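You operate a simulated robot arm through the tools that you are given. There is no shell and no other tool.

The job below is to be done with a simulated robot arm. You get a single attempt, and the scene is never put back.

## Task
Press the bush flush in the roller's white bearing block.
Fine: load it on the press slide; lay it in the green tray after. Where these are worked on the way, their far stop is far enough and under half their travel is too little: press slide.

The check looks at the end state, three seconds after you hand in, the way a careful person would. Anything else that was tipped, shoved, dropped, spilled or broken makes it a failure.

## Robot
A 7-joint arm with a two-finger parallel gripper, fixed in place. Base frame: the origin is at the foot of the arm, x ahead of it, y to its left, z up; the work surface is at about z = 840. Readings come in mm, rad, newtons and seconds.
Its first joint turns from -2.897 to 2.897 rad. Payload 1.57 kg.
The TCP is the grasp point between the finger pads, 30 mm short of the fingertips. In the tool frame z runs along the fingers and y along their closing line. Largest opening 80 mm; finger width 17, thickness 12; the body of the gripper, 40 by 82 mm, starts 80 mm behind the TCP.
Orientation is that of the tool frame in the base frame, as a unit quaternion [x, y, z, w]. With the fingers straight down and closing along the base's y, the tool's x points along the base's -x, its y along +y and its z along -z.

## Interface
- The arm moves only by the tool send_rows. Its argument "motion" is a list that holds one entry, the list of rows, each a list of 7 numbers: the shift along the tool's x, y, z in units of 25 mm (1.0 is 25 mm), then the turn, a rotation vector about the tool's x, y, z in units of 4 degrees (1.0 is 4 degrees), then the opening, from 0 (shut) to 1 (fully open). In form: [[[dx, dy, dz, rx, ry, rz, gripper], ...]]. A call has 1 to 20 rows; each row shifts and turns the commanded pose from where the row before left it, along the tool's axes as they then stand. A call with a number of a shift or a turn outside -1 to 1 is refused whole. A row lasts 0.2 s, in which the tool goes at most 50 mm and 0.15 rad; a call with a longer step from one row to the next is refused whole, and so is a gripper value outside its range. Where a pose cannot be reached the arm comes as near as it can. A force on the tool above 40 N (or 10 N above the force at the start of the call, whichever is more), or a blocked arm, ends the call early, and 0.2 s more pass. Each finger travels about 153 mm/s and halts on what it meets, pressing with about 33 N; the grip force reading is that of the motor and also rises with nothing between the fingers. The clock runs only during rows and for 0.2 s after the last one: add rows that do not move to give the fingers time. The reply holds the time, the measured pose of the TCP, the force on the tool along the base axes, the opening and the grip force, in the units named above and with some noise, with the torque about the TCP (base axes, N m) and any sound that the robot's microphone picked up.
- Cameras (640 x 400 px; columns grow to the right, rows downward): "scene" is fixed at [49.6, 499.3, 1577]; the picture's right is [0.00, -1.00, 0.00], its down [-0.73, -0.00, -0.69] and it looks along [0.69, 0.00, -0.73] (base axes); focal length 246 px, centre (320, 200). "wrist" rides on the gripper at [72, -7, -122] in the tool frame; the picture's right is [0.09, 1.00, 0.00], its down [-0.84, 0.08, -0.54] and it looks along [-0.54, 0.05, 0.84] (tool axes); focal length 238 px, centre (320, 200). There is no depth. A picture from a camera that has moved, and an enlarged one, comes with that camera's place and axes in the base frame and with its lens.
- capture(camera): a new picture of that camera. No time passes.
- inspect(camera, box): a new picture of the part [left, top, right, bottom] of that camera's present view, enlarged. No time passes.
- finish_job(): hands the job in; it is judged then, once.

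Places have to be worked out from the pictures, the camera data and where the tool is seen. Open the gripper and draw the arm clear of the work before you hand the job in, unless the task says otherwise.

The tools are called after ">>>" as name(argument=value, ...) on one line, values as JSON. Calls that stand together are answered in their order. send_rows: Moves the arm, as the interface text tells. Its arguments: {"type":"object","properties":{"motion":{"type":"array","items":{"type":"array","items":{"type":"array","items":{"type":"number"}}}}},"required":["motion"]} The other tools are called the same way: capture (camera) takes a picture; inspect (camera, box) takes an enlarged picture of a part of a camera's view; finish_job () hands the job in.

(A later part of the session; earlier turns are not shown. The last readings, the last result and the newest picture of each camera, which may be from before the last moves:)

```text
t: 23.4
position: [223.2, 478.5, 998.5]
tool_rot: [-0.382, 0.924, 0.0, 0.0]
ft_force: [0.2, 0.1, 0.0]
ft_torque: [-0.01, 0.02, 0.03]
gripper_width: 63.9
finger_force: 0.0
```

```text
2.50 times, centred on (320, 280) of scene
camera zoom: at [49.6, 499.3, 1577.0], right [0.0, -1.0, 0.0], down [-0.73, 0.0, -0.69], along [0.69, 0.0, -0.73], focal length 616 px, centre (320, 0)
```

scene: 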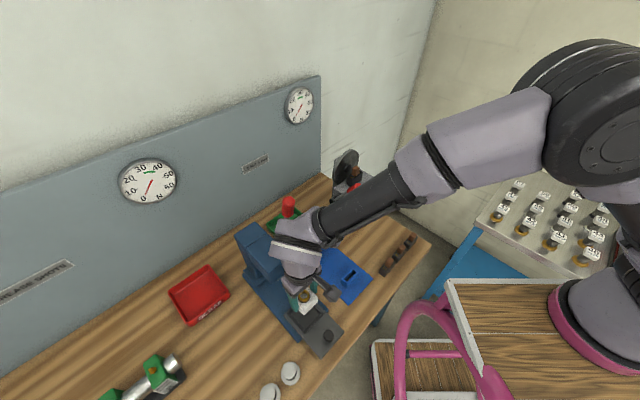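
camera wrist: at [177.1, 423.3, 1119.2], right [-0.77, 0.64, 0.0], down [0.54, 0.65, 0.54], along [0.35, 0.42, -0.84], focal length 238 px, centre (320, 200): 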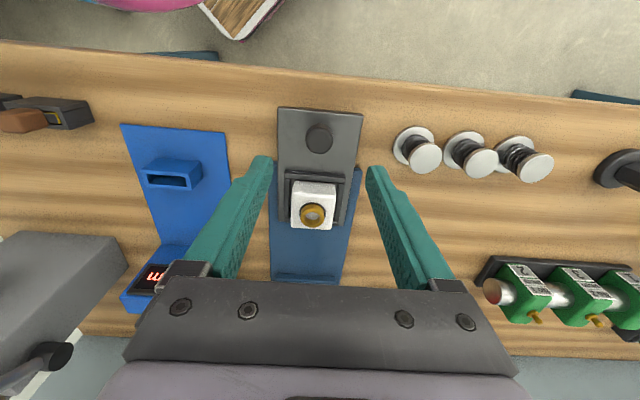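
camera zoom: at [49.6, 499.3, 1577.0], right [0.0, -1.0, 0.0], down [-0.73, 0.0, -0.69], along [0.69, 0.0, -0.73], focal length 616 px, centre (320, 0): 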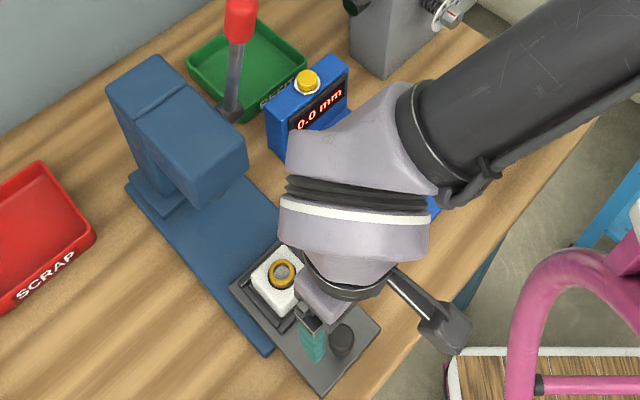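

The knob's top seems to be near z = 897. I'll zoom in on the wrist view to centre it between the fingers before descending.

>>> inspect(camera="wrist", box=[256, 95, 384, 175])

>>> inspect(camera="scene", box=[290, 310, 354, 360])

```text
5.00 times, centred on (320, 135) of wrist
camera zoom: at [177.1, 423.3, 1119.2], right [-0.77, 0.64, 0.0], down [0.54, 0.65, 0.54], along [0.35, 0.42, -0.84], focal length 1192 px, centre (320, 525)
```

zoom: 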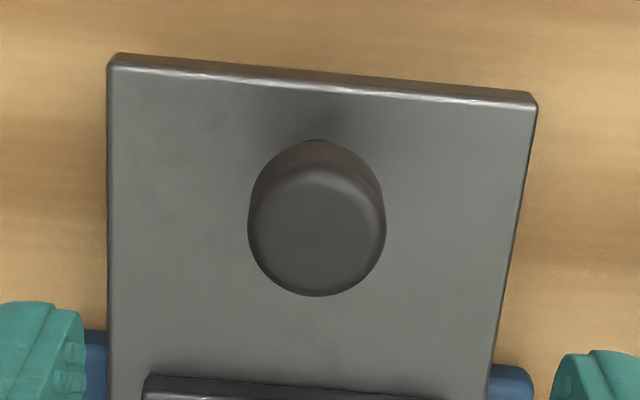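

```text
8.00 times, centred on (322, 335) of scene
camera zoom: at [49.6, 499.3, 1577.0], right [0.0, -1.0, 0.0], down [-0.73, 0.0, -0.69], along [0.69, 0.0, -0.73], focal length 1972 px, centre (304, -880)
```

zoom: 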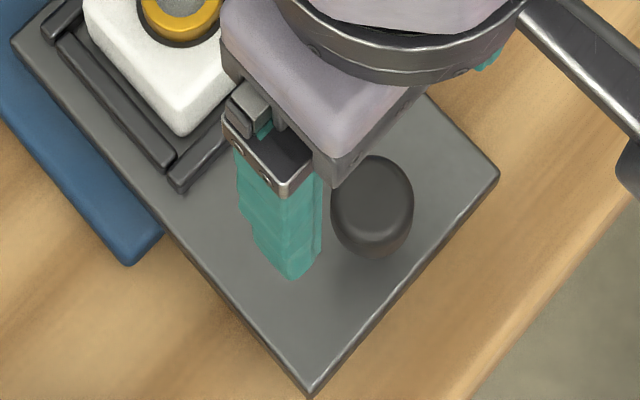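

The knob centre lies about 6 mm toward the press from the TCP. I shift by that amount and descend 94 mm so the fingertips straddle the knob just above the slide plate.

>>> send_rows(motion=[[[-0.24, -0.02, 0, 0, 0, 0, 0.8], [0, 0, 0.8, 0, 0, 0, 0.8], [0, 0, 0.8, 0, 0, 0, 0.8], [0, 0, 0.8, 0, 0, 0, 0.8], [0, 0, 0.8, 0, 0, 0, 0.8], [0, 0, 0.56, 0, 0, 0, 0.8], [0, 0, 0, 0, 0, 0, 0.8]]])

>>> capture(camera="wrist")

>>> inspect(camera="scene", box=[276, 290, 356, 350])

```text
t: 25.0
position: [228.9, 483.3, 904.7]
tool_rot: [-0.382, 0.924, 0.0, 0.0]
ft_force: [0.6, -0.4, 0.0]
ft_torque: [-0.01, 0.04, -0.01]
gripper_width: 63.8
finger_force: 0.1
```

```text
taken
camera wrist: at [182.8, 428.4, 1024.8], right [-0.77, 0.64, 0.0], down [0.54, 0.65, 0.54], along [0.35, 0.42, -0.84], focal length 238 px, centre (320, 200)
```

wrist: 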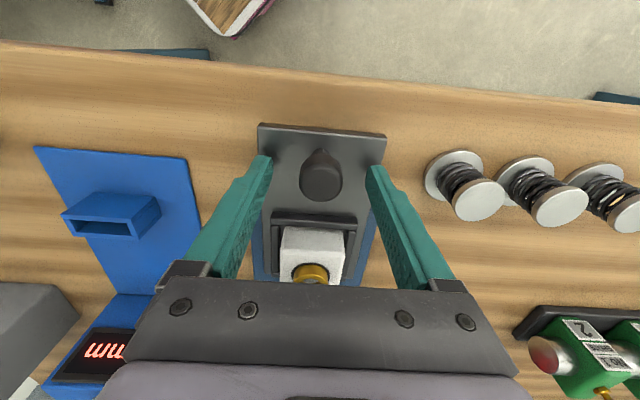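

```text
6.67 times, centred on (316, 320) of scene
camera zoom: at [49.6, 499.3, 1577.0], right [0.0, -1.0, 0.0], down [-0.73, 0.0, -0.69], along [0.69, 0.0, -0.73], focal length 1644 px, centre (347, -600)
```

zoom: 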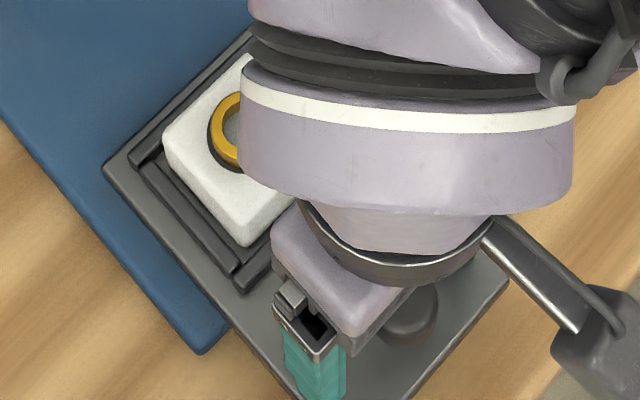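

The knob is centred between the fingertips. Closing on it.

>>> send_rows(motion=[[[0, 0, 0, 0, 0, 0, 0.5], [0, 0, 0, 0, 0, 0, 0.2], [0, 0, 0, 0, 0, 0, 0.2], [0, 0, 0, 0, 0, 0, 0.2]]])

>>> capture(camera="wrist")

```text
t: 26.0
position: [229.4, 484.3, 904.3]
tool_rot: [-0.382, 0.924, 0.0, 0.0]
ft_force: [-0.4, 1.5, -1.7]
ft_torque: [0.12, -0.11, 0.0]
gripper_width: 25.7
finger_force: 36.6
```

```text
taken
camera wrist: at [182.8, 428.4, 1024.9], right [-0.77, 0.64, 0.0], down [0.54, 0.65, 0.54], along [0.35, 0.42, -0.84], focal length 238 px, centre (320, 200)
```

wrist: 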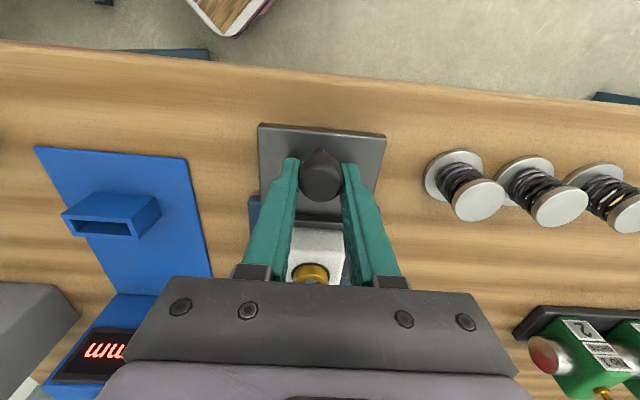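

The knob is gripped at 25.7 mm. I push the slide gently toward the press by 40 mm and read the force.

>>> send_rows(motion=[[[-0.2, 0, 0, 0, 0, 0, 0.2], [-0.3, 0, 0, 0, 0, 0, 0.2], [-0.4, 0, 0, 0, 0, 0, 0.2], [-0.4, 0, 0, 0, 0, 0, 0.2], [-0.3, 0, 0, 0, 0, 0, 0.2], [0, 0, 0, 0, 0, 0, 0.2]]])

>>> capture(camera="wrist")

>>> inspect(camera="scene", box=[230, 180, 390, 340])

```text
t: 27.4
position: [258.1, 512.7, 904.3]
tool_rot: [-0.383, 0.924, -0.001, 0.0]
ft_force: [1.8, -2.4, -19.6]
ft_torque: [0.17, -0.26, 0.02]
gripper_width: 25.5
finger_force: 37.0
```

```text
taken
camera wrist: at [211.3, 457.1, 1025.1], right [-0.77, 0.64, 0.0], down [0.54, 0.65, 0.54], along [0.35, 0.41, -0.84], focal length 238 px, centre (320, 200)
```

wrist: 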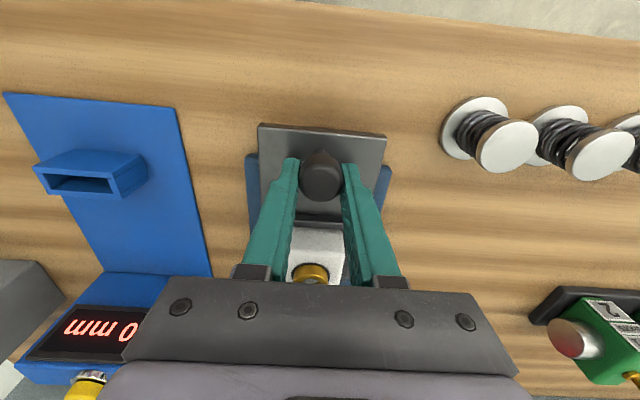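

```text
2.50 times, centred on (310, 260) of scene
camera zoom: at [49.6, 499.3, 1577.0], right [0.0, -1.0, 0.0], down [-0.73, 0.0, -0.69], along [0.69, 0.0, -0.73], focal length 616 px, centre (345, 50)
```

zoom: 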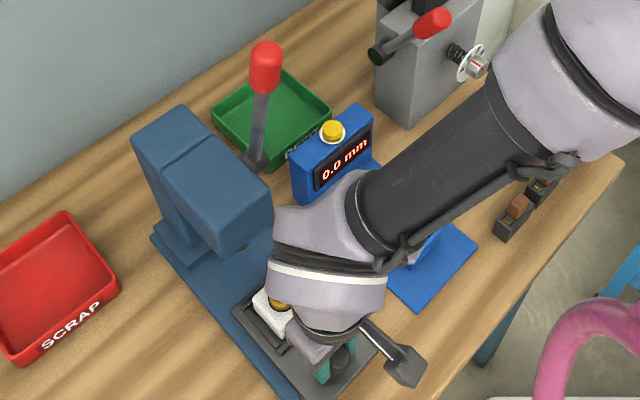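

The slide follows (moved about 40 mm), but there is a -20 N vertical pull on the tool. I ease the tool down 0.5 mm to relieve it before going on.

>>> send_rows(motion=[[[0, 0, 0.02, 0, 0, 0, 0.2], [0, 0, 0, 0, 0, 0, 0.2]]])

```text
t: 28.0
position: [258.1, 511.7, 903.5]
tool_rot: [-0.383, 0.924, -0.001, 0.001]
ft_force: [6.1, -5.4, -13.3]
ft_torque: [-0.55, 0.35, -0.02]
gripper_width: 25.5
finger_force: 37.2
```

There are a -13 N residual pull and about 8 N sideways, so the rail runs slightly off my line. I correct 0.8 mm down and 0.6 mm sideways.

>>> send_rows(motion=[[[0, -0.024, 0.03, 0, 0, 0, 0.2], [0, 0, 0, 0, 0, 0, 0.2]]])

```text
t: 28.6
position: [257.9, 511.9, 904.7]
tool_rot: [-0.383, 0.924, 0.001, 0.001]
ft_force: [5.2, -3.7, 0.9]
ft_torque: [-0.64, 0.46, -0.04]
gripper_width: 25.6
finger_force: 37.0
```

The vertical load is gone. I continue 30 mm further with a slight sideways correction.

>>> send_rows(motion=[[[-0.1, -0.02, 0, 0, 0, 0, 0.2], [-0.3, -0.006, 0, 0, 0, 0, 0.2], [-0.4, -0.006, 0, 0, 0, 0, 0.2], [-0.4, -0.006, 0, 0, 0, 0, 0.2], [0, 0, 0, 0, 0, 0, 0.2]]])

>>> inspect(camera="scene", box=[230, 180, 390, 340])

>>> capture(camera="wrist")

```text
t: 29.8
position: [277.8, 533.5, 904.2]
tool_rot: [-0.383, 0.924, 0.002, 0.001]
ft_force: [-5.8, 7.0, 16.7]
ft_torque: [0.14, 0.16, 0.01]
gripper_width: 25.5
finger_force: 37.2
```

```text
2.50 times, centred on (310, 260) of scene
camera zoom: at [49.6, 499.3, 1577.0], right [0.0, -1.0, 0.0], down [-0.73, 0.0, -0.69], along [0.69, 0.0, -0.73], focal length 616 px, centre (345, 50)
```

zoom: 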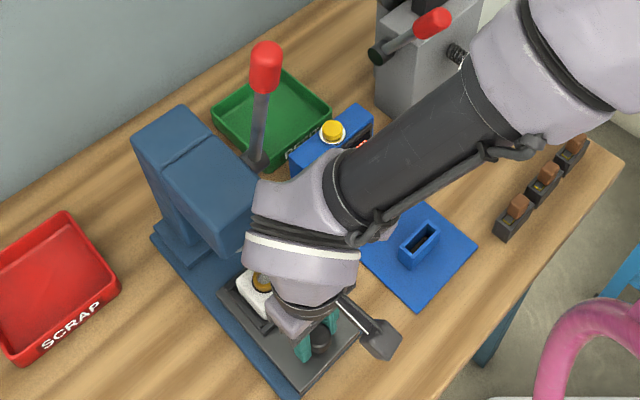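

```text
taken
camera wrist: at [231.6, 476.6, 1024.8], right [-0.77, 0.64, 0.0], down [0.54, 0.65, 0.54], along [0.35, 0.42, -0.84], focal length 238 px, centre (320, 200)
```

wrist: 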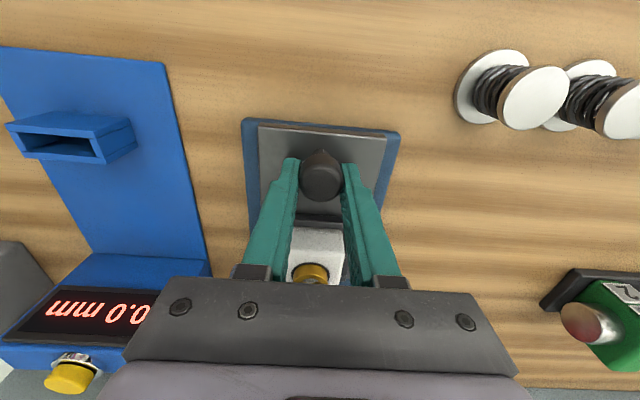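

The slide has travelled about 69 mm. The arm's wrist is getting close to the press head and lever, so I release the knob, tilt the tool 12° (hand leaning away from the press), and re-grip to finish the push.

>>> send_rows(motion=[[[0, 0.01, -0.02, 0, 0, 0, 0.2], [0, 0, 0, 0, 0, 0, 0.5], [0, 0, 0, 0, 0, 0, 0.5], [0, 0, 0, 0, -1, 0, 0.5], [0, 0, 0, 0, -1, 0, 0.5], [0, 0, 0, 0, -1, 0, 0.5], [0, 0, 0, 0, 0, 0, 0.5]]])

>>> capture(camera="wrist")

>>> inspect(camera="scene", box=[230, 180, 390, 340])

```text
t: 31.4
position: [280.2, 531.5, 903.4]
tool_rot: [-0.381, 0.919, 0.04, 0.097]
ft_force: [-0.5, -0.3, 0.4]
ft_torque: [-0.02, 0.0, -0.01]
gripper_width: 40.0
finger_force: 0.0
```

```text
taken
camera wrist: at [216.2, 459.4, 1007.0], right [-0.77, 0.64, -0.02], down [0.44, 0.55, 0.7], along [0.46, 0.53, -0.71], focal length 238 px, centre (320, 200)
```

wrist: 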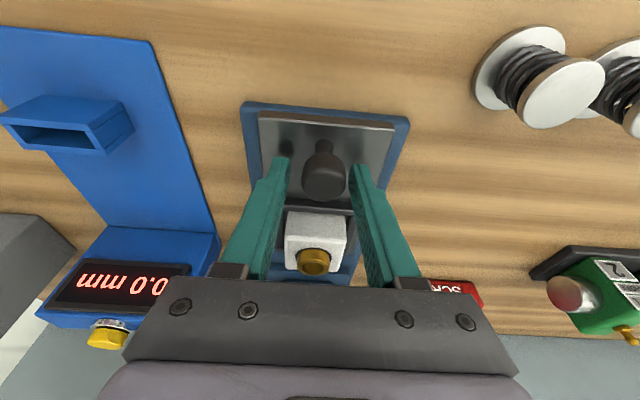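

```text
2.50 times, centred on (310, 260) of scene
camera zoom: at [49.6, 499.3, 1577.0], right [0.0, -1.0, 0.0], down [-0.73, 0.0, -0.69], along [0.69, 0.0, -0.73], focal length 616 px, centre (345, 50)
```

zoom: 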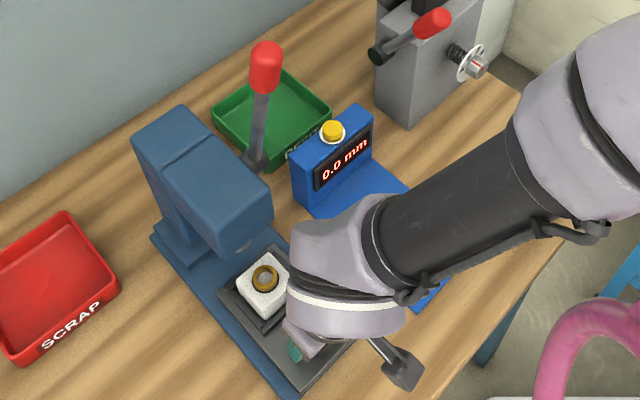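

The hand now leans well away from the press head and lever. I re-grip the knob and push on in steps.

>>> send_rows(motion=[[[0, 0, 0, 0, 0, 0, 0.3], [0, 0, 0, 0, 0, 0, 0.2], [0, 0, 0, 0, 0, 0, 0.2], [-0.2, 0, 0.042, 0, 0, 0, 0.2], [-0.391, -0.004, 0.083, 0, 0, 0, 0.2], [-0.391, -0.004, 0.083, 0, 0, 0, 0.2], [0, 0, 0, 0, 0, 0, 0.2]]])

>>> inspect(camera="scene", box=[230, 180, 390, 340])

```text
t: 33.0
position: [296.8, 550.6, 903.8]
tool_rot: [-0.381, 0.919, 0.041, 0.097]
ft_force: [-8.9, 8.7, -11.7]
ft_torque: [0.11, 0.09, -0.2]
gripper_width: 25.4
finger_force: 37.0
```

```text
2.50 times, centred on (310, 260) of scene
camera zoom: at [49.6, 499.3, 1577.0], right [0.0, -1.0, 0.0], down [-0.73, 0.0, -0.69], along [0.69, 0.0, -0.73], focal length 616 px, centre (345, 50)
```

zoom: 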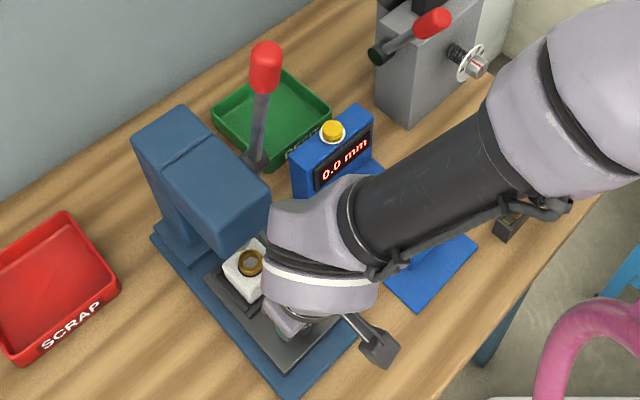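

The slide has now gone about 94 mm, with about 12 N of side load building up. I correct 0.75 mm sideways and keep pushing, expecting the stop within the next 20–45 mm.

>>> send_rows(motion=[[[0, 0.03, 0.024, 0, 0, 0, 0.2], [-0.2, 0, 0.042, 0, 0, 0, 0.2], [-0.3, 0, 0.063, 0, 0, 0, 0.2], [-0.3, 0, 0.063, 0, 0, 0, 0.2], [0, 0, 0, 0, 0, 0, 0.2]]])

>>> inspect(camera="scene", box=[230, 180, 390, 340])

>>> capture(camera="wrist")

```text
t: 34.2
position: [310.8, 566.1, 904.0]
tool_rot: [-0.381, 0.919, 0.04, 0.096]
ft_force: [-7.2, -0.8, 8.2]
ft_torque: [0.0, 0.1, -0.01]
gripper_width: 25.9
finger_force: 37.0
```

```text
2.50 times, centred on (310, 260) of scene
camera zoom: at [49.6, 499.3, 1577.0], right [0.0, -1.0, 0.0], down [-0.73, 0.0, -0.69], along [0.69, 0.0, -0.73], focal length 616 px, centre (345, 50)
```

zoom: 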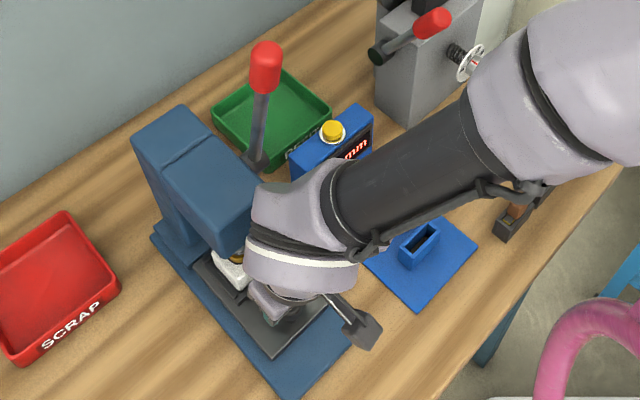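

```text
taken
camera wrist: at [247.5, 492.9, 1007.3], right [-0.77, 0.64, -0.02], down [0.44, 0.55, 0.7], along [0.46, 0.53, -0.71], focal length 238 px, centre (320, 200)
```

wrist: 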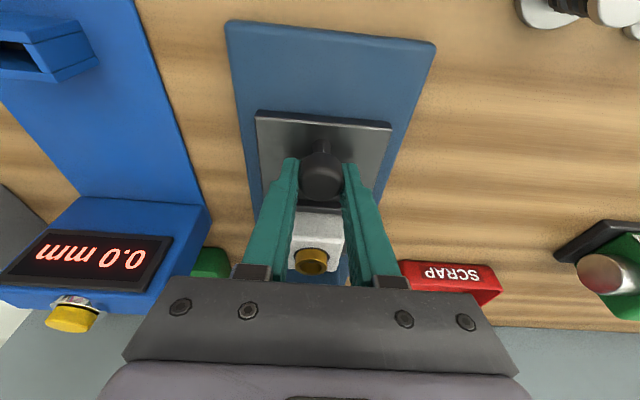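

The slide is about 116 mm in, with light resistance. I continue in 4 mm steps to find the far stop.

>>> send_rows(motion=[[[-0.156, 0.01, 0.028, 0, 0, 0, 0.2], [-0.156, 0, 0.033, 0, 0, 0, 0.2], [0, 0, 0, 0, 0, 0, 0.2]]])

```text
t: 35.0
position: [316.1, 569.9, 903.3]
tool_rot: [-0.381, 0.919, 0.04, 0.097]
ft_force: [-11.9, -4.8, 0.8]
ft_torque: [-0.04, -0.01, -0.05]
gripper_width: 23.1
finger_force: 35.7
```

The opening shrank to 23 mm while the resistance rose, so the fingers are starting to slide past the knob and the slide is likely at its stop. Checking the pictures.

>>> inspect(camera="wrist", box=[220, 100, 420, 280])

>>> inspect(camera="scene", box=[260, 240, 340, 340])

```text
2.22 times, centred on (320, 190) of wrist
camera zoom: at [252.5, 498.0, 1006.5], right [-0.77, 0.64, -0.02], down [0.44, 0.55, 0.7], along [0.46, 0.53, -0.71], focal length 530 px, centre (320, 222)
```

zoom: 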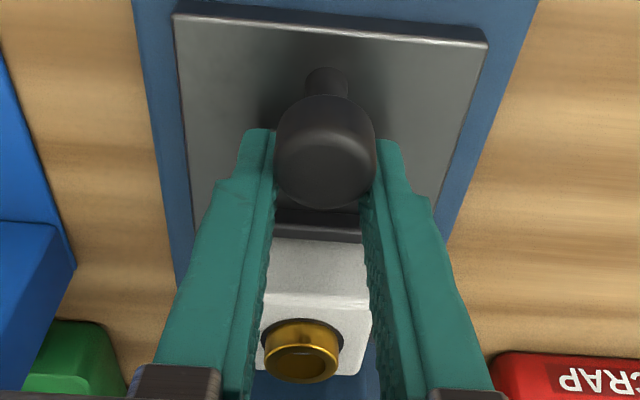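

```text
4.00 times, centred on (300, 290) of scene
camera zoom: at [49.6, 499.3, 1577.0], right [0.0, -1.0, 0.0], down [-0.73, 0.0, -0.69], along [0.69, 0.0, -0.73], focal length 986 px, centre (400, -160)
```

zoom: 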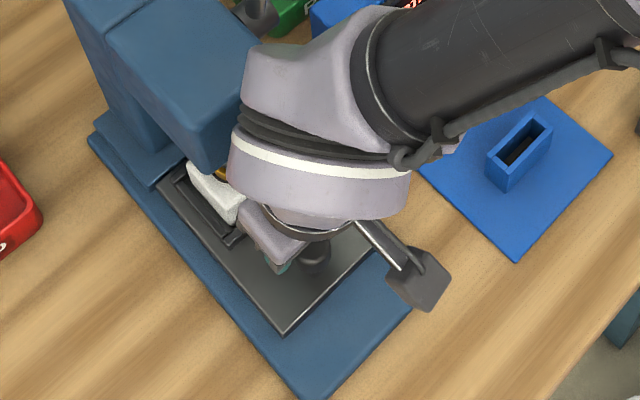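

The slide's rear edge sits close to the press's foot, so it looks at or near its stop. To be certain, I open, back off in front of the knob, close the fingers and push the knob from its front side until firm resistance.

>>> send_rows(motion=[[[0, 0, 0, 0, 0, 0, 0.5], [0, 0, 0, 0, 0, 0, 0.5], [0.5, 0, -0.106, 0, 0, 0, 0.5], [0.5, 0, -0.106, 0, 0, 0, 0.5], [0.5, 0, -0.106, 0, 0, 0, 0.5], [0, 0, 0, 0, 0, 0, 0.2], [0, 0, 0, 0, 0, 0, 0], [0, 0, 0, 0, 0, 0, 0]]])

>>> inspect(camera="wrist", box=[220, 60, 420, 280])

>>> inspect(camera="scene", box=[240, 230, 350, 340])

```text
t: 36.8
position: [288.1, 543.6, 902.6]
tool_rot: [-0.381, 0.919, 0.04, 0.096]
ft_force: [0.3, -0.3, 0.2]
ft_torque: [0.0, 0.04, -0.01]
gripper_width: 0.1
finger_force: 21.1
```

```text
1.82 times, centred on (320, 170) of wrist
camera zoom: at [225.6, 471.1, 1005.7], right [-0.77, 0.64, -0.02], down [0.44, 0.55, 0.7], along [0.46, 0.53, -0.71], focal length 433 px, centre (320, 254)
```

zoom: 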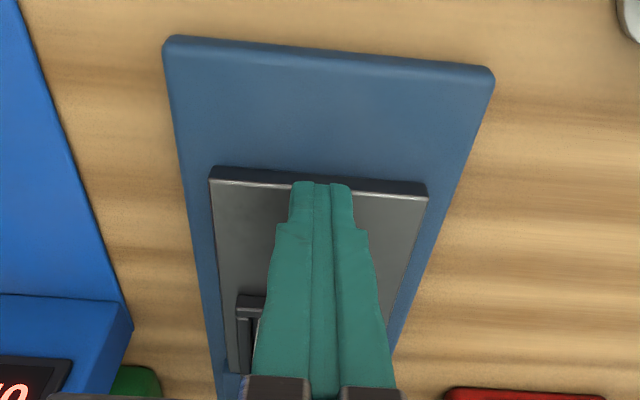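

```text
3.64 times, centred on (295, 285) of scene
camera zoom: at [49.6, 499.3, 1577.0], right [0.0, -1.0, 0.0], down [-0.73, 0.0, -0.69], along [0.69, 0.0, -0.73], focal length 896 px, centre (411, -109)
```

zoom: 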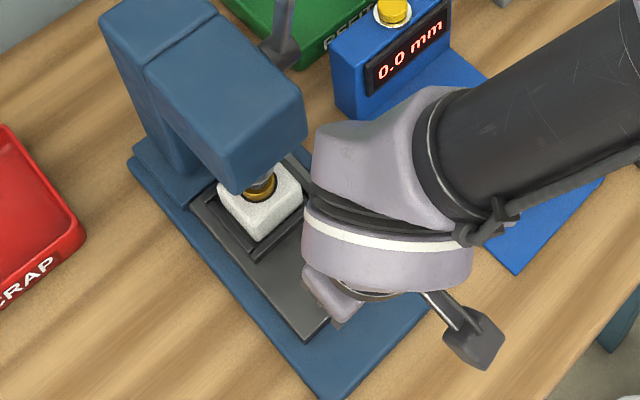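

The ram is right above the bush and the slide's rear reaches the foot. I push the closed fingers slowly against the knob's front to confirm the stop.

>>> send_rows(motion=[[[-0.1, 0, 0.021, 0, 0, 0, 0], [-0.1, 0, 0.021, 0, 0, 0, 0], [-0.1, 0, 0.021, 0, 0, 0, 0], [0, 0, 0, 0, 0, 0, 0]]])

```text
t: 37.7
position: [289.6, 544.5, 901.2]
tool_rot: [-0.382, 0.919, 0.037, 0.093]
ft_force: [-5.5, -5.8, 1.0]
ft_torque: [-0.04, 0.04, -0.02]
gripper_width: 0.2
finger_force: 21.0
stopped in row 4: the force on the tool passed its limit at 41 N (the readings are from after the stop); the commanded pose is now the measured one
```

The push stopped at 41 N against a firm stop after about 2 mm, so the slide is at its far stop. I back off, rise and undo the tilt, staying clear of the lever.

>>> send_rows(motion=[[[0.4, 0, -0.083, 0, 0, 0, 0], [0.6, 0, -0.125, 0, 0, 0, 0], [-0.208, 0, -0.978, 0, 0, 0, 0], [-0.208, 0, -0.978, 0, 0, 0, 0], [-0.208, 0, -0.978, 0, 0, 0, 0], [-0.208, 0, -0.978, 0, 0, 0, 0], [-0.208, 0, -0.978, 0, 0, 0, 0], [-0.208, 0, -0.978, 0, 0, 0, 0], [0, 0, 0, 0, 1, 0, 0.3], [0, 0, 0, 0, 1, 0, 0.6], [0, 0, 0, 0, 1, 0, 0.8], [0, 0, 0, 0, 0, 0, 0.8]]])

>>> capture(camera="wrist")

>>> inspect(camera="scene", box=[220, 180, 360, 330])

```text
t: 40.3
position: [272.4, 529.3, 1052.3]
tool_rot: [-0.383, 0.924, -0.002, -0.004]
ft_force: [0.4, -0.5, -0.7]
ft_torque: [0.0, 0.01, 0.0]
gripper_width: 63.9
finger_force: 0.1
```

```text
taken
camera wrist: at [226.3, 474.0, 1172.7], right [-0.77, 0.64, 0.0], down [0.54, 0.65, 0.53], along [0.34, 0.41, -0.85], focal length 238 px, centre (320, 200)
```

wrist: 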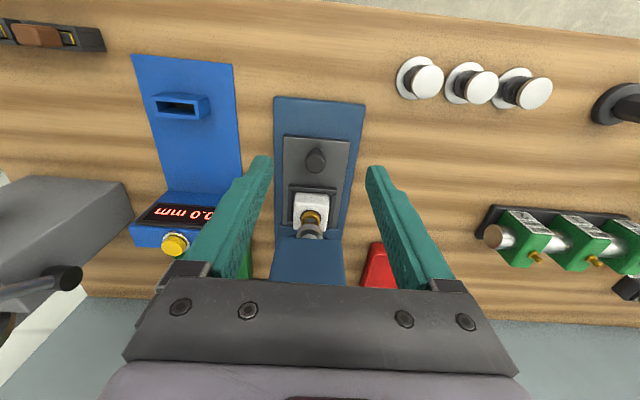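

```text
2.67 times, centred on (290, 255) of scene
camera zoom: at [49.6, 499.3, 1577.0], right [0.0, -1.0, 0.0], down [-0.73, 0.0, -0.69], along [0.69, 0.0, -0.73], focal length 657 px, centre (400, 53)
```

zoom: 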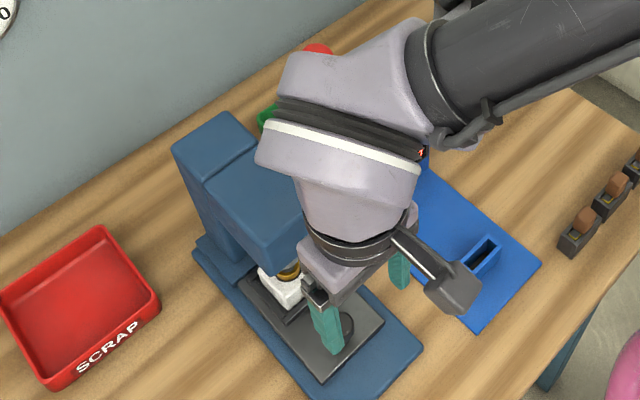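

I'll check ram and bush alignment closely, then continue up.

>>> inspect(camera="wrist", box=[266, 130, 366, 260])

>>> inspect(camera="scene", box=[260, 255, 320, 315])

```text
3.08 times, centred on (316, 195) of wrist
camera zoom: at [226.3, 474.0, 1172.7], right [-0.77, 0.64, 0.0], down [0.54, 0.65, 0.53], along [0.34, 0.41, -0.85], focal length 733 px, centre (332, 215)
```

zoom: 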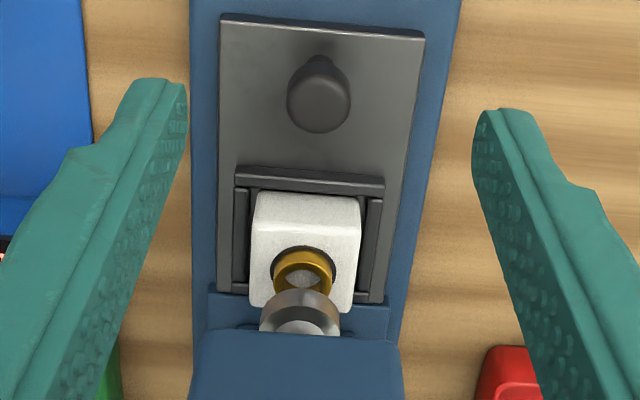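

```text
6.67 times, centred on (290, 285) of scene
camera zoom: at [49.6, 499.3, 1577.0], right [0.0, -1.0, 0.0], down [-0.73, 0.0, -0.69], along [0.69, 0.0, -0.73], focal length 1644 px, centre (520, -367)
```

zoom: 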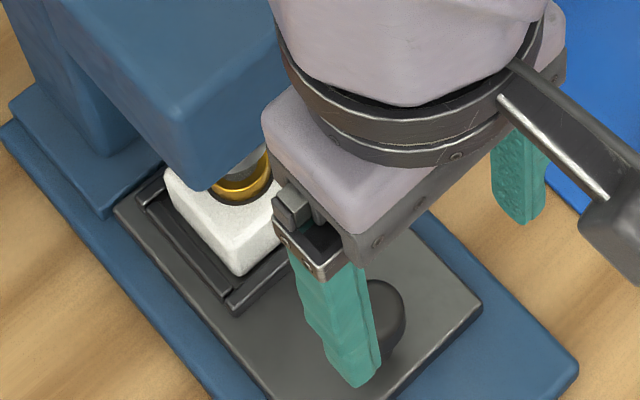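

The bush sits under the ram. I rise to TCP z ≈ 1290 so that I can come down onto the lever handle from above.

>>> send_rows(motion=[[[0, 0, -0.5, 0, -0.13, 0, 0.8], [0, 0, -1, 0, 0, 0, 0.8], [0, 0, -1, 0, 0, 0, 0.8], [0, 0, -1, 0, 0, 0, 0.8], [0, 0, -1, 0, 0, 0, 0.8], [0, 0, -1, 0, 0, 0, 0.8], [0, 0, -1, 0, 0, 0, 0.8], [0, 0, -1, 0, 0, 0, 0.8], [0, 0, -1, 0, 0, 0, 0.8], [0, 0, -1, 0, 0, 0, 0.8], [0, 0, 0, 0, 0, 0, 0.8]]])

>>> capture(camera="wrist")

>>> capture(camera="scene")

```text
t: 42.7
position: [273.3, 529.0, 1290.5]
tool_rot: [-0.382, 0.924, -0.001, 0.001]
ft_force: [0.0, 0.3, 0.3]
ft_torque: [-0.01, 0.0, 0.04]
gripper_width: 63.9
finger_force: 0.0
```

```text
taken
camera wrist: at [225.9, 474.4, 1410.6], right [-0.77, 0.64, 0.0], down [0.54, 0.65, 0.54], along [0.35, 0.42, -0.84], focal length 238 px, centre (320, 200)
```

wrist: 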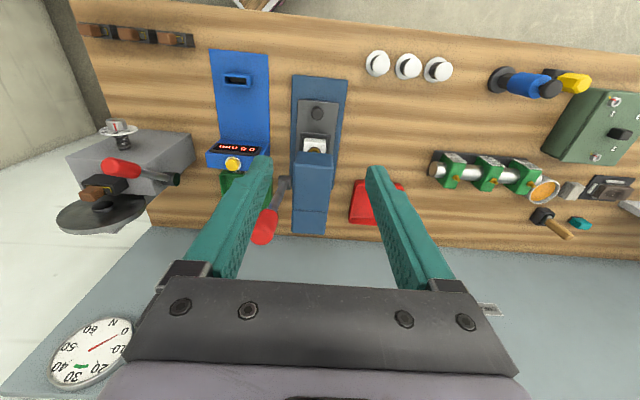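

```text
taken
```

scene: 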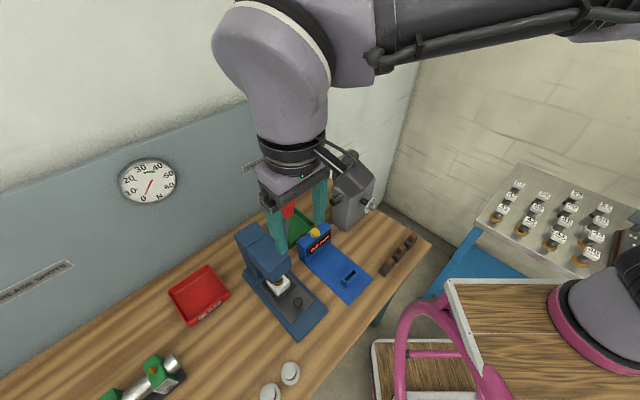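

I'll zoom in on the handle from here to refine its position.

>>> inspect(camera="wrist", box=[236, 160, 332, 250])

>>> inspect(camera="scene", box=[250, 180, 346, 260])

```text
4.44 times, centred on (284, 205) of wrist
camera zoom: at [225.9, 474.4, 1410.6], right [-0.77, 0.64, 0.0], down [0.54, 0.65, 0.54], along [0.35, 0.42, -0.84], focal length 1059 px, centre (480, 178)
```

zoom: 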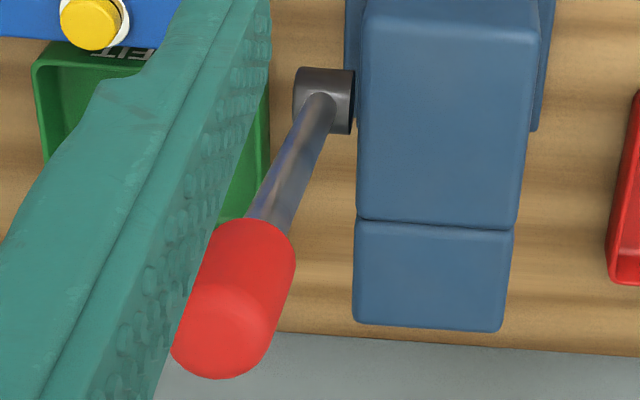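

```text
5.00 times, centred on (298, 220) of scene
camera zoom: at [49.6, 499.3, 1577.0], right [0.0, -1.0, 0.0], down [-0.73, 0.0, -0.69], along [0.69, 0.0, -0.73], focal length 1233 px, centre (430, 100)
```

zoom: 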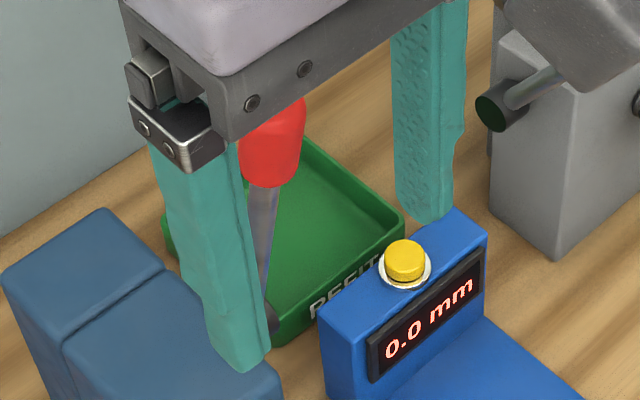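

Triangulating the two wrist views puts the handle centre near along 674, perp -130, z ≈ 1198 and the pivot near along 714, z ≈ 1017, so the lever leans about 12.6° to the front. I tilt the tool 12° to match and move above the handle's end.

>>> send_rows(motion=[[[0, 0, 0, 0, -1, 0, 0.8], [0, 0, 0, 0, -1, 0, 0.8], [0, 0, 0, 0, -1, 0, 0.8], [-0.854, -0.527, 0.259, 0, 0, 0, 0.8], [-0.854, -0.527, 0.259, 0, 0, 0, 0.8], [-0.854, -0.527, 0.259, 0, 0, 0, 0.8], [-0.854, -0.527, 0.259, 0, 0, 0, 0.8], [0, 0, 0, 0, 0, 0, 0.8]]])

>>> capture(camera="wrist")

>>> inspect(camera="scene", box=[220, 140, 380, 260])

```text
t: 44.5
position: [371.1, 555.7, 1280.3]
tool_rot: [-0.381, 0.919, 0.04, 0.098]
ft_force: [0.1, -0.3, 1.2]
ft_torque: [-0.02, -0.01, -0.02]
gripper_width: 64.2
finger_force: 0.1
```

```text
taken
camera wrist: at [308.4, 483.1, 1383.3], right [-0.77, 0.64, -0.02], down [0.44, 0.55, 0.7], along [0.46, 0.53, -0.71], focal length 238 px, centre (320, 200)
```

wrist: 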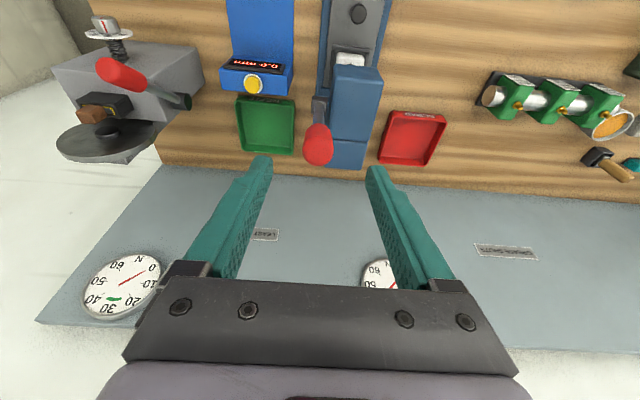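

```text
3.33 times, centred on (300, 200) of scene
camera zoom: at [49.6, 499.3, 1577.0], right [0.0, -1.0, 0.0], down [-0.73, 0.0, -0.69], along [0.69, 0.0, -0.73], focal length 822 px, centre (387, 200)
```

zoom: 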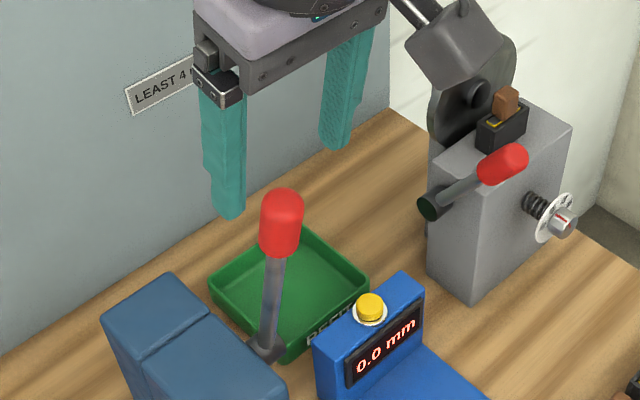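

The handle is nearly in line with the tool axis. One zoom to refine before descending along the tool axis.

>>> inspect(camera="wrist", box=[270, 80, 370, 180])

```text
4.00 times, centred on (320, 130) of wrist
camera zoom: at [308.4, 483.1, 1383.3], right [-0.77, 0.64, -0.02], down [0.44, 0.55, 0.7], along [0.46, 0.53, -0.71], focal length 953 px, centre (320, 480)
```

zoom: 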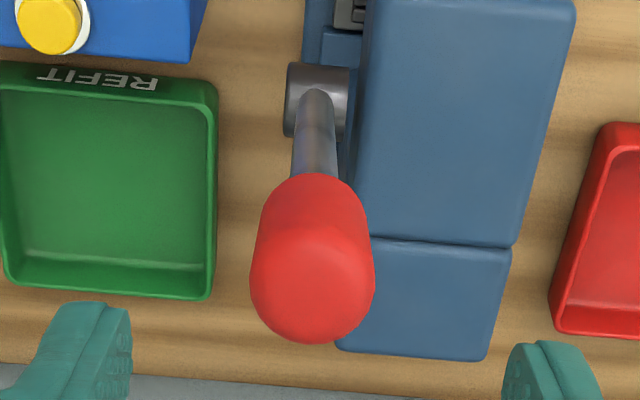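

Fingers straddle the handle with about 2 mm offset. I descend 84 mm along the tilted tool axis, leaving the handle centre between the pads.

>>> send_rows(motion=[[[0.02, -0.06, 0, 0, 0, 0, 0.8], [0, 0, 0.8, 0, 0, 0, 0.8], [0, 0, 0.8, 0, 0, 0, 0.8], [0, 0, 0.8, 0, 0, 0, 0.8], [0, 0, 0.8, 0, 0, 0, 0.8], [0, 0, 0.16, 0, 0, 0, 0.8], [0, 0, 0, 0, 0, 0, 0.8]]])

>>> capture(camera="wrist")

>>> inspect(camera="scene", box=[220, 140, 380, 260])

```text
t: 46.1
position: [385.5, 565.1, 1198.8]
tool_rot: [-0.38, 0.919, 0.039, 0.099]
ft_force: [0.1, -1.5, -0.5]
ft_torque: [0.0, -0.01, 0.0]
gripper_width: 64.0
finger_force: 0.0
```

```text
taken
camera wrist: at [322.9, 493.0, 1301.4], right [-0.77, 0.64, -0.02], down [0.44, 0.55, 0.7], along [0.46, 0.53, -0.71], focal length 238 px, centre (320, 200)
```

wrist: 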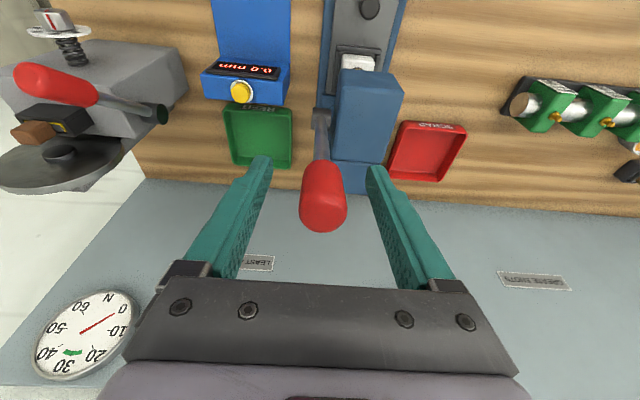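

```text
3.33 times, centred on (300, 200) of scene
camera zoom: at [49.6, 499.3, 1577.0], right [0.0, -1.0, 0.0], down [-0.73, 0.0, -0.69], along [0.69, 0.0, -0.73], focal length 822 px, centre (387, 200)
```

zoom: 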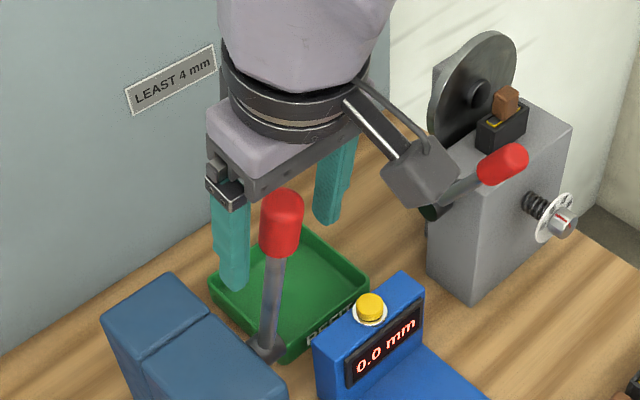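

The handle lies between the pads. Closing on it now.

>>> send_rows(motion=[[[0, 0, 0, 0, 0, 0, 0.5], [0, 0, 0, 0, 0, 0, 0.2], [0, 0, 0, 0, 0, 0, 0.2], [0, 0, 0, 0, 0, 0, 0.2]]])

>>> capture(camera="wrist")

```text
t: 47.1
position: [384.2, 565.9, 1199.3]
tool_rot: [-0.381, 0.919, 0.039, 0.098]
ft_force: [-5.6, 9.2, -2.5]
ft_torque: [0.31, 0.31, 0.18]
gripper_width: 24.7
finger_force: 36.0
```

```text
taken
camera wrist: at [321.9, 493.8, 1301.5], right [-0.77, 0.64, -0.02], down [0.44, 0.56, 0.7], along [0.46, 0.53, -0.71], focal length 238 px, centre (320, 200)
```

wrist: 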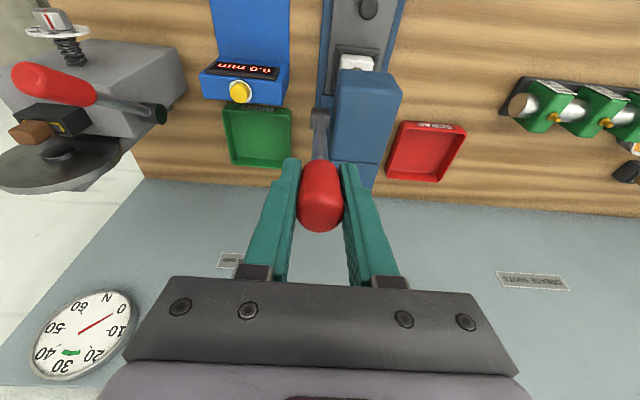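

The handle is held (24.7 mm). I relieve the side load and pull the lever 12° along its arc toward the front, turning the tool with it, to see how it moves.

>>> send_rows(motion=[[[0, 0.03, 0, 0, 0, 0, 0.2], [0.518, 0, 0.02, 0, -1, 0, 0.2], [0.518, 0, 0.02, 0, -1, 0, 0.2], [0.518, 0, 0.02, 0, -1, 0, 0.2], [0, 0, 0, 0, 0, 0, 0.2]]])

>>> capture(camera="wrist")

>>> inspect(camera="scene", box=[220, 140, 380, 300])

```text
t: 48.3
position: [358.8, 540.5, 1184.6]
tool_rot: [-0.375, 0.903, 0.079, 0.193]
ft_force: [-1.2, 5.5, -8.9]
ft_torque: [0.14, 0.81, 0.52]
gripper_width: 24.3
finger_force: 36.7
```

```text
taken
camera wrist: at [282.0, 454.3, 1266.1], right [-0.76, 0.64, -0.04], down [0.33, 0.44, 0.84], along [0.56, 0.62, -0.55], focal length 238 px, centre (320, 200)
```

wrist: 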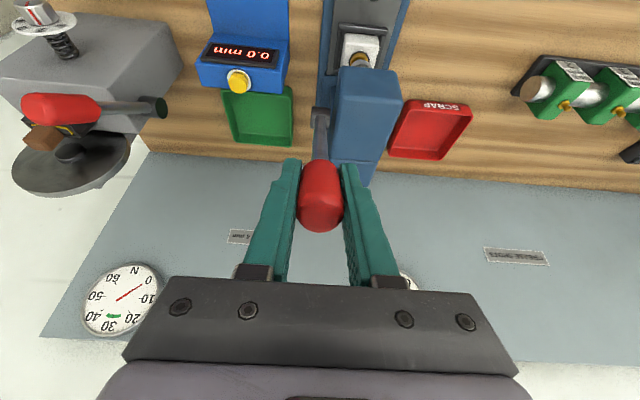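

```text
2.50 times, centred on (300, 220) of scene
camera zoom: at [49.6, 499.3, 1577.0], right [0.0, -1.0, 0.0], down [-0.73, 0.0, -0.69], along [0.69, 0.0, -0.73], focal length 616 px, centre (370, 150)
```

zoom: 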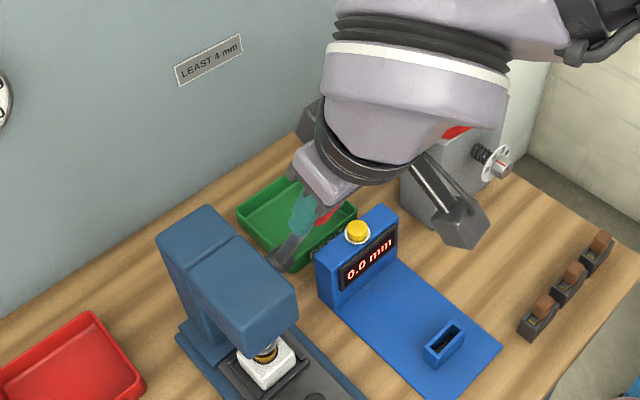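

The lever follows smoothly (now about 24° from vertical) with small forces. I continue another 12°.

>>> send_rows(motion=[[[0.518, 0.01, 0.03, 0, -1, 0, 0.2], [0.518, 0, 0.02, 0, -1, 0, 0.2], [0.518, 0, 0.02, 0, -1, 0, 0.2], [0, 0, 0, 0, 0, 0, 0.2]]])

>>> capture(camera="wrist")

>>> inspect(camera="scene", box=[220, 160, 380, 320])

```text
t: 49.3
position: [336.2, 516.0, 1165.3]
tool_rot: [-0.365, 0.878, 0.118, 0.287]
ft_force: [-0.5, 18.5, -18.1]
ft_torque: [-0.08, 0.31, 0.31]
gripper_width: 24.6
finger_force: 35.9
```

```text
taken
camera wrist: at [248.2, 420.1, 1220.8], right [-0.76, 0.65, -0.06], down [0.2, 0.31, 0.93], along [0.62, 0.69, -0.36], focal length 238 px, centre (320, 200)
```

wrist: 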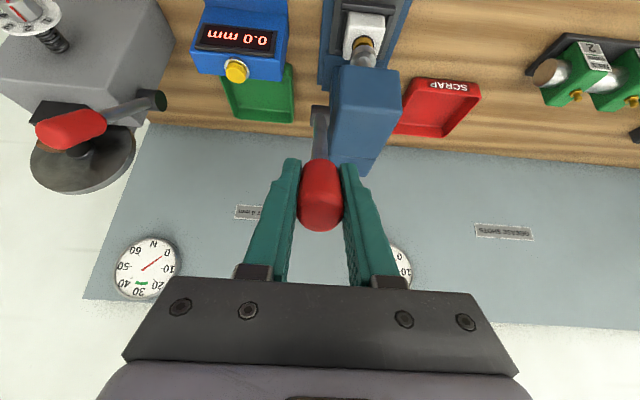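

```text
2.50 times, centred on (300, 240) of scene
camera zoom: at [49.6, 499.3, 1577.0], right [0.0, -1.0, 0.0], down [-0.73, 0.0, -0.69], along [0.69, 0.0, -0.73], focal length 616 px, centre (370, 100)
```

zoom: 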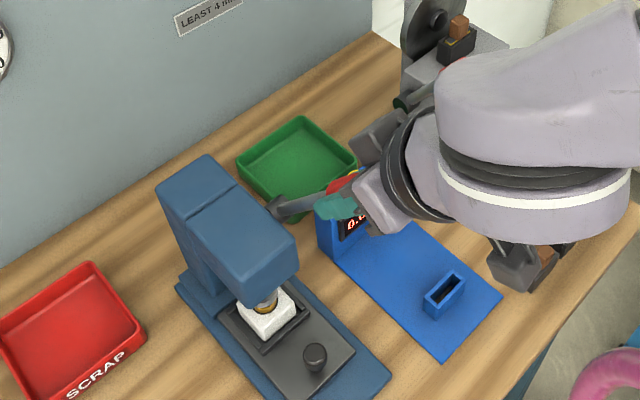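

The lever is at about 37°, with about 22 N of radial tension toward the pivot and 13 N sideways, so I'll ease the path inward. First a look at the ram and bush.

>>> inspect(camera="wrist", box=[320, 0, 420, 80])

>>> inspect(camera="scene", box=[260, 255, 320, 315])

```text
5.00 times, centred on (370, 40) of wrist
camera zoom: at [248.2, 420.1, 1220.8], right [-0.76, 0.65, -0.06], down [0.2, 0.31, 0.93], along [0.62, 0.69, -0.36], focal length 1192 px, centre (70, 1000)
```

zoom: 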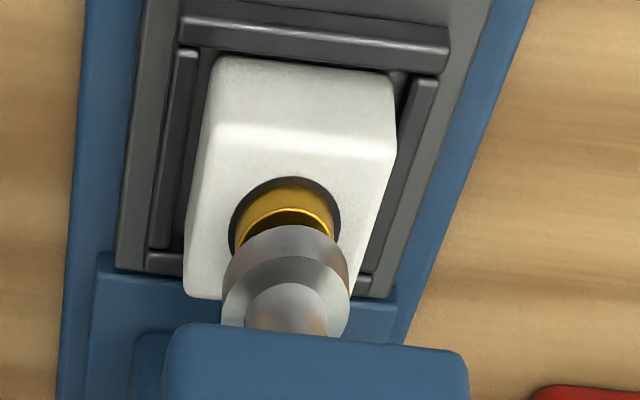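

```text
6.67 times, centred on (290, 285) of scene
camera zoom: at [49.6, 499.3, 1577.0], right [0.0, -1.0, 0.0], down [-0.73, 0.0, -0.69], along [0.69, 0.0, -0.73], focal length 1644 px, centre (520, -367)
```

zoom: 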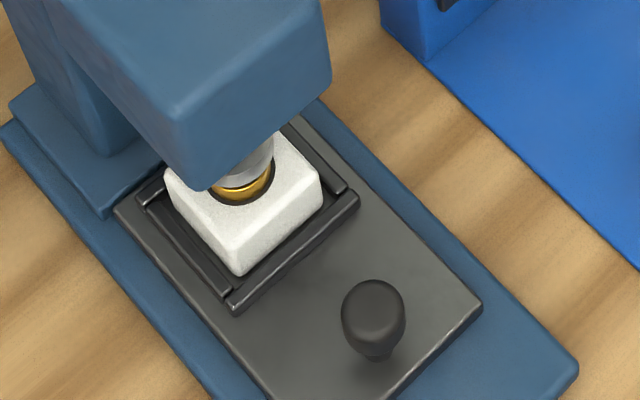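

The ram is just above or touching the bush. I continue along the arc another 12°, with half the tool rotation and an inward and sideways correction.

>>> send_rows(motion=[[[0.3, 0.03, 0.08, 0, -0.3, 0, 0.2], [0.5, 0, 0.04, 0, -0.5, 0, 0.2], [0.5, 0, 0.055, 0, -0.5, 0, 0.2], [0, 0, 0, 0, 0, 0, 0.2]]])

>>> inspect(camera="wrist", box=[280, 0, 440, 120])

>>> inspect(camera="scene", box=[220, 160, 380, 320])

```text
t: 50.3
position: [319.8, 500.1, 1143.8]
tool_rot: [-0.359, 0.864, 0.135, 0.327]
ft_force: [-1.3, -0.7, 12.1]
ft_torque: [0.92, -0.54, 0.14]
gripper_width: 24.5
finger_force: 36.2
```

```text
3.33 times, centred on (360, 60) of wrist
camera zoom: at [228.0, 400.1, 1186.6], right [-0.75, 0.66, -0.06], down [0.14, 0.25, 0.96], along [0.64, 0.71, -0.27], focal length 794 px, centre (187, 667)
```

zoom: 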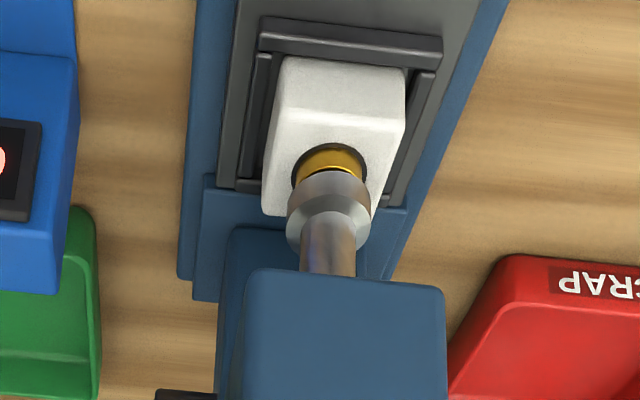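

```text
2.50 times, centred on (300, 240) of scene
camera zoom: at [49.6, 499.3, 1577.0], right [0.0, -1.0, 0.0], down [-0.73, 0.0, -0.69], along [0.69, 0.0, -0.73], focal length 616 px, centre (370, 100)
```

zoom: 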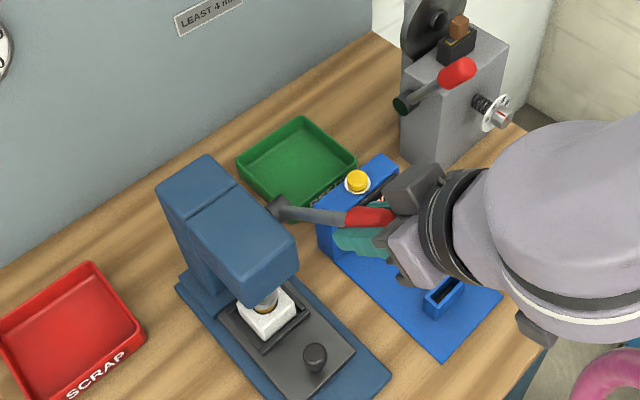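

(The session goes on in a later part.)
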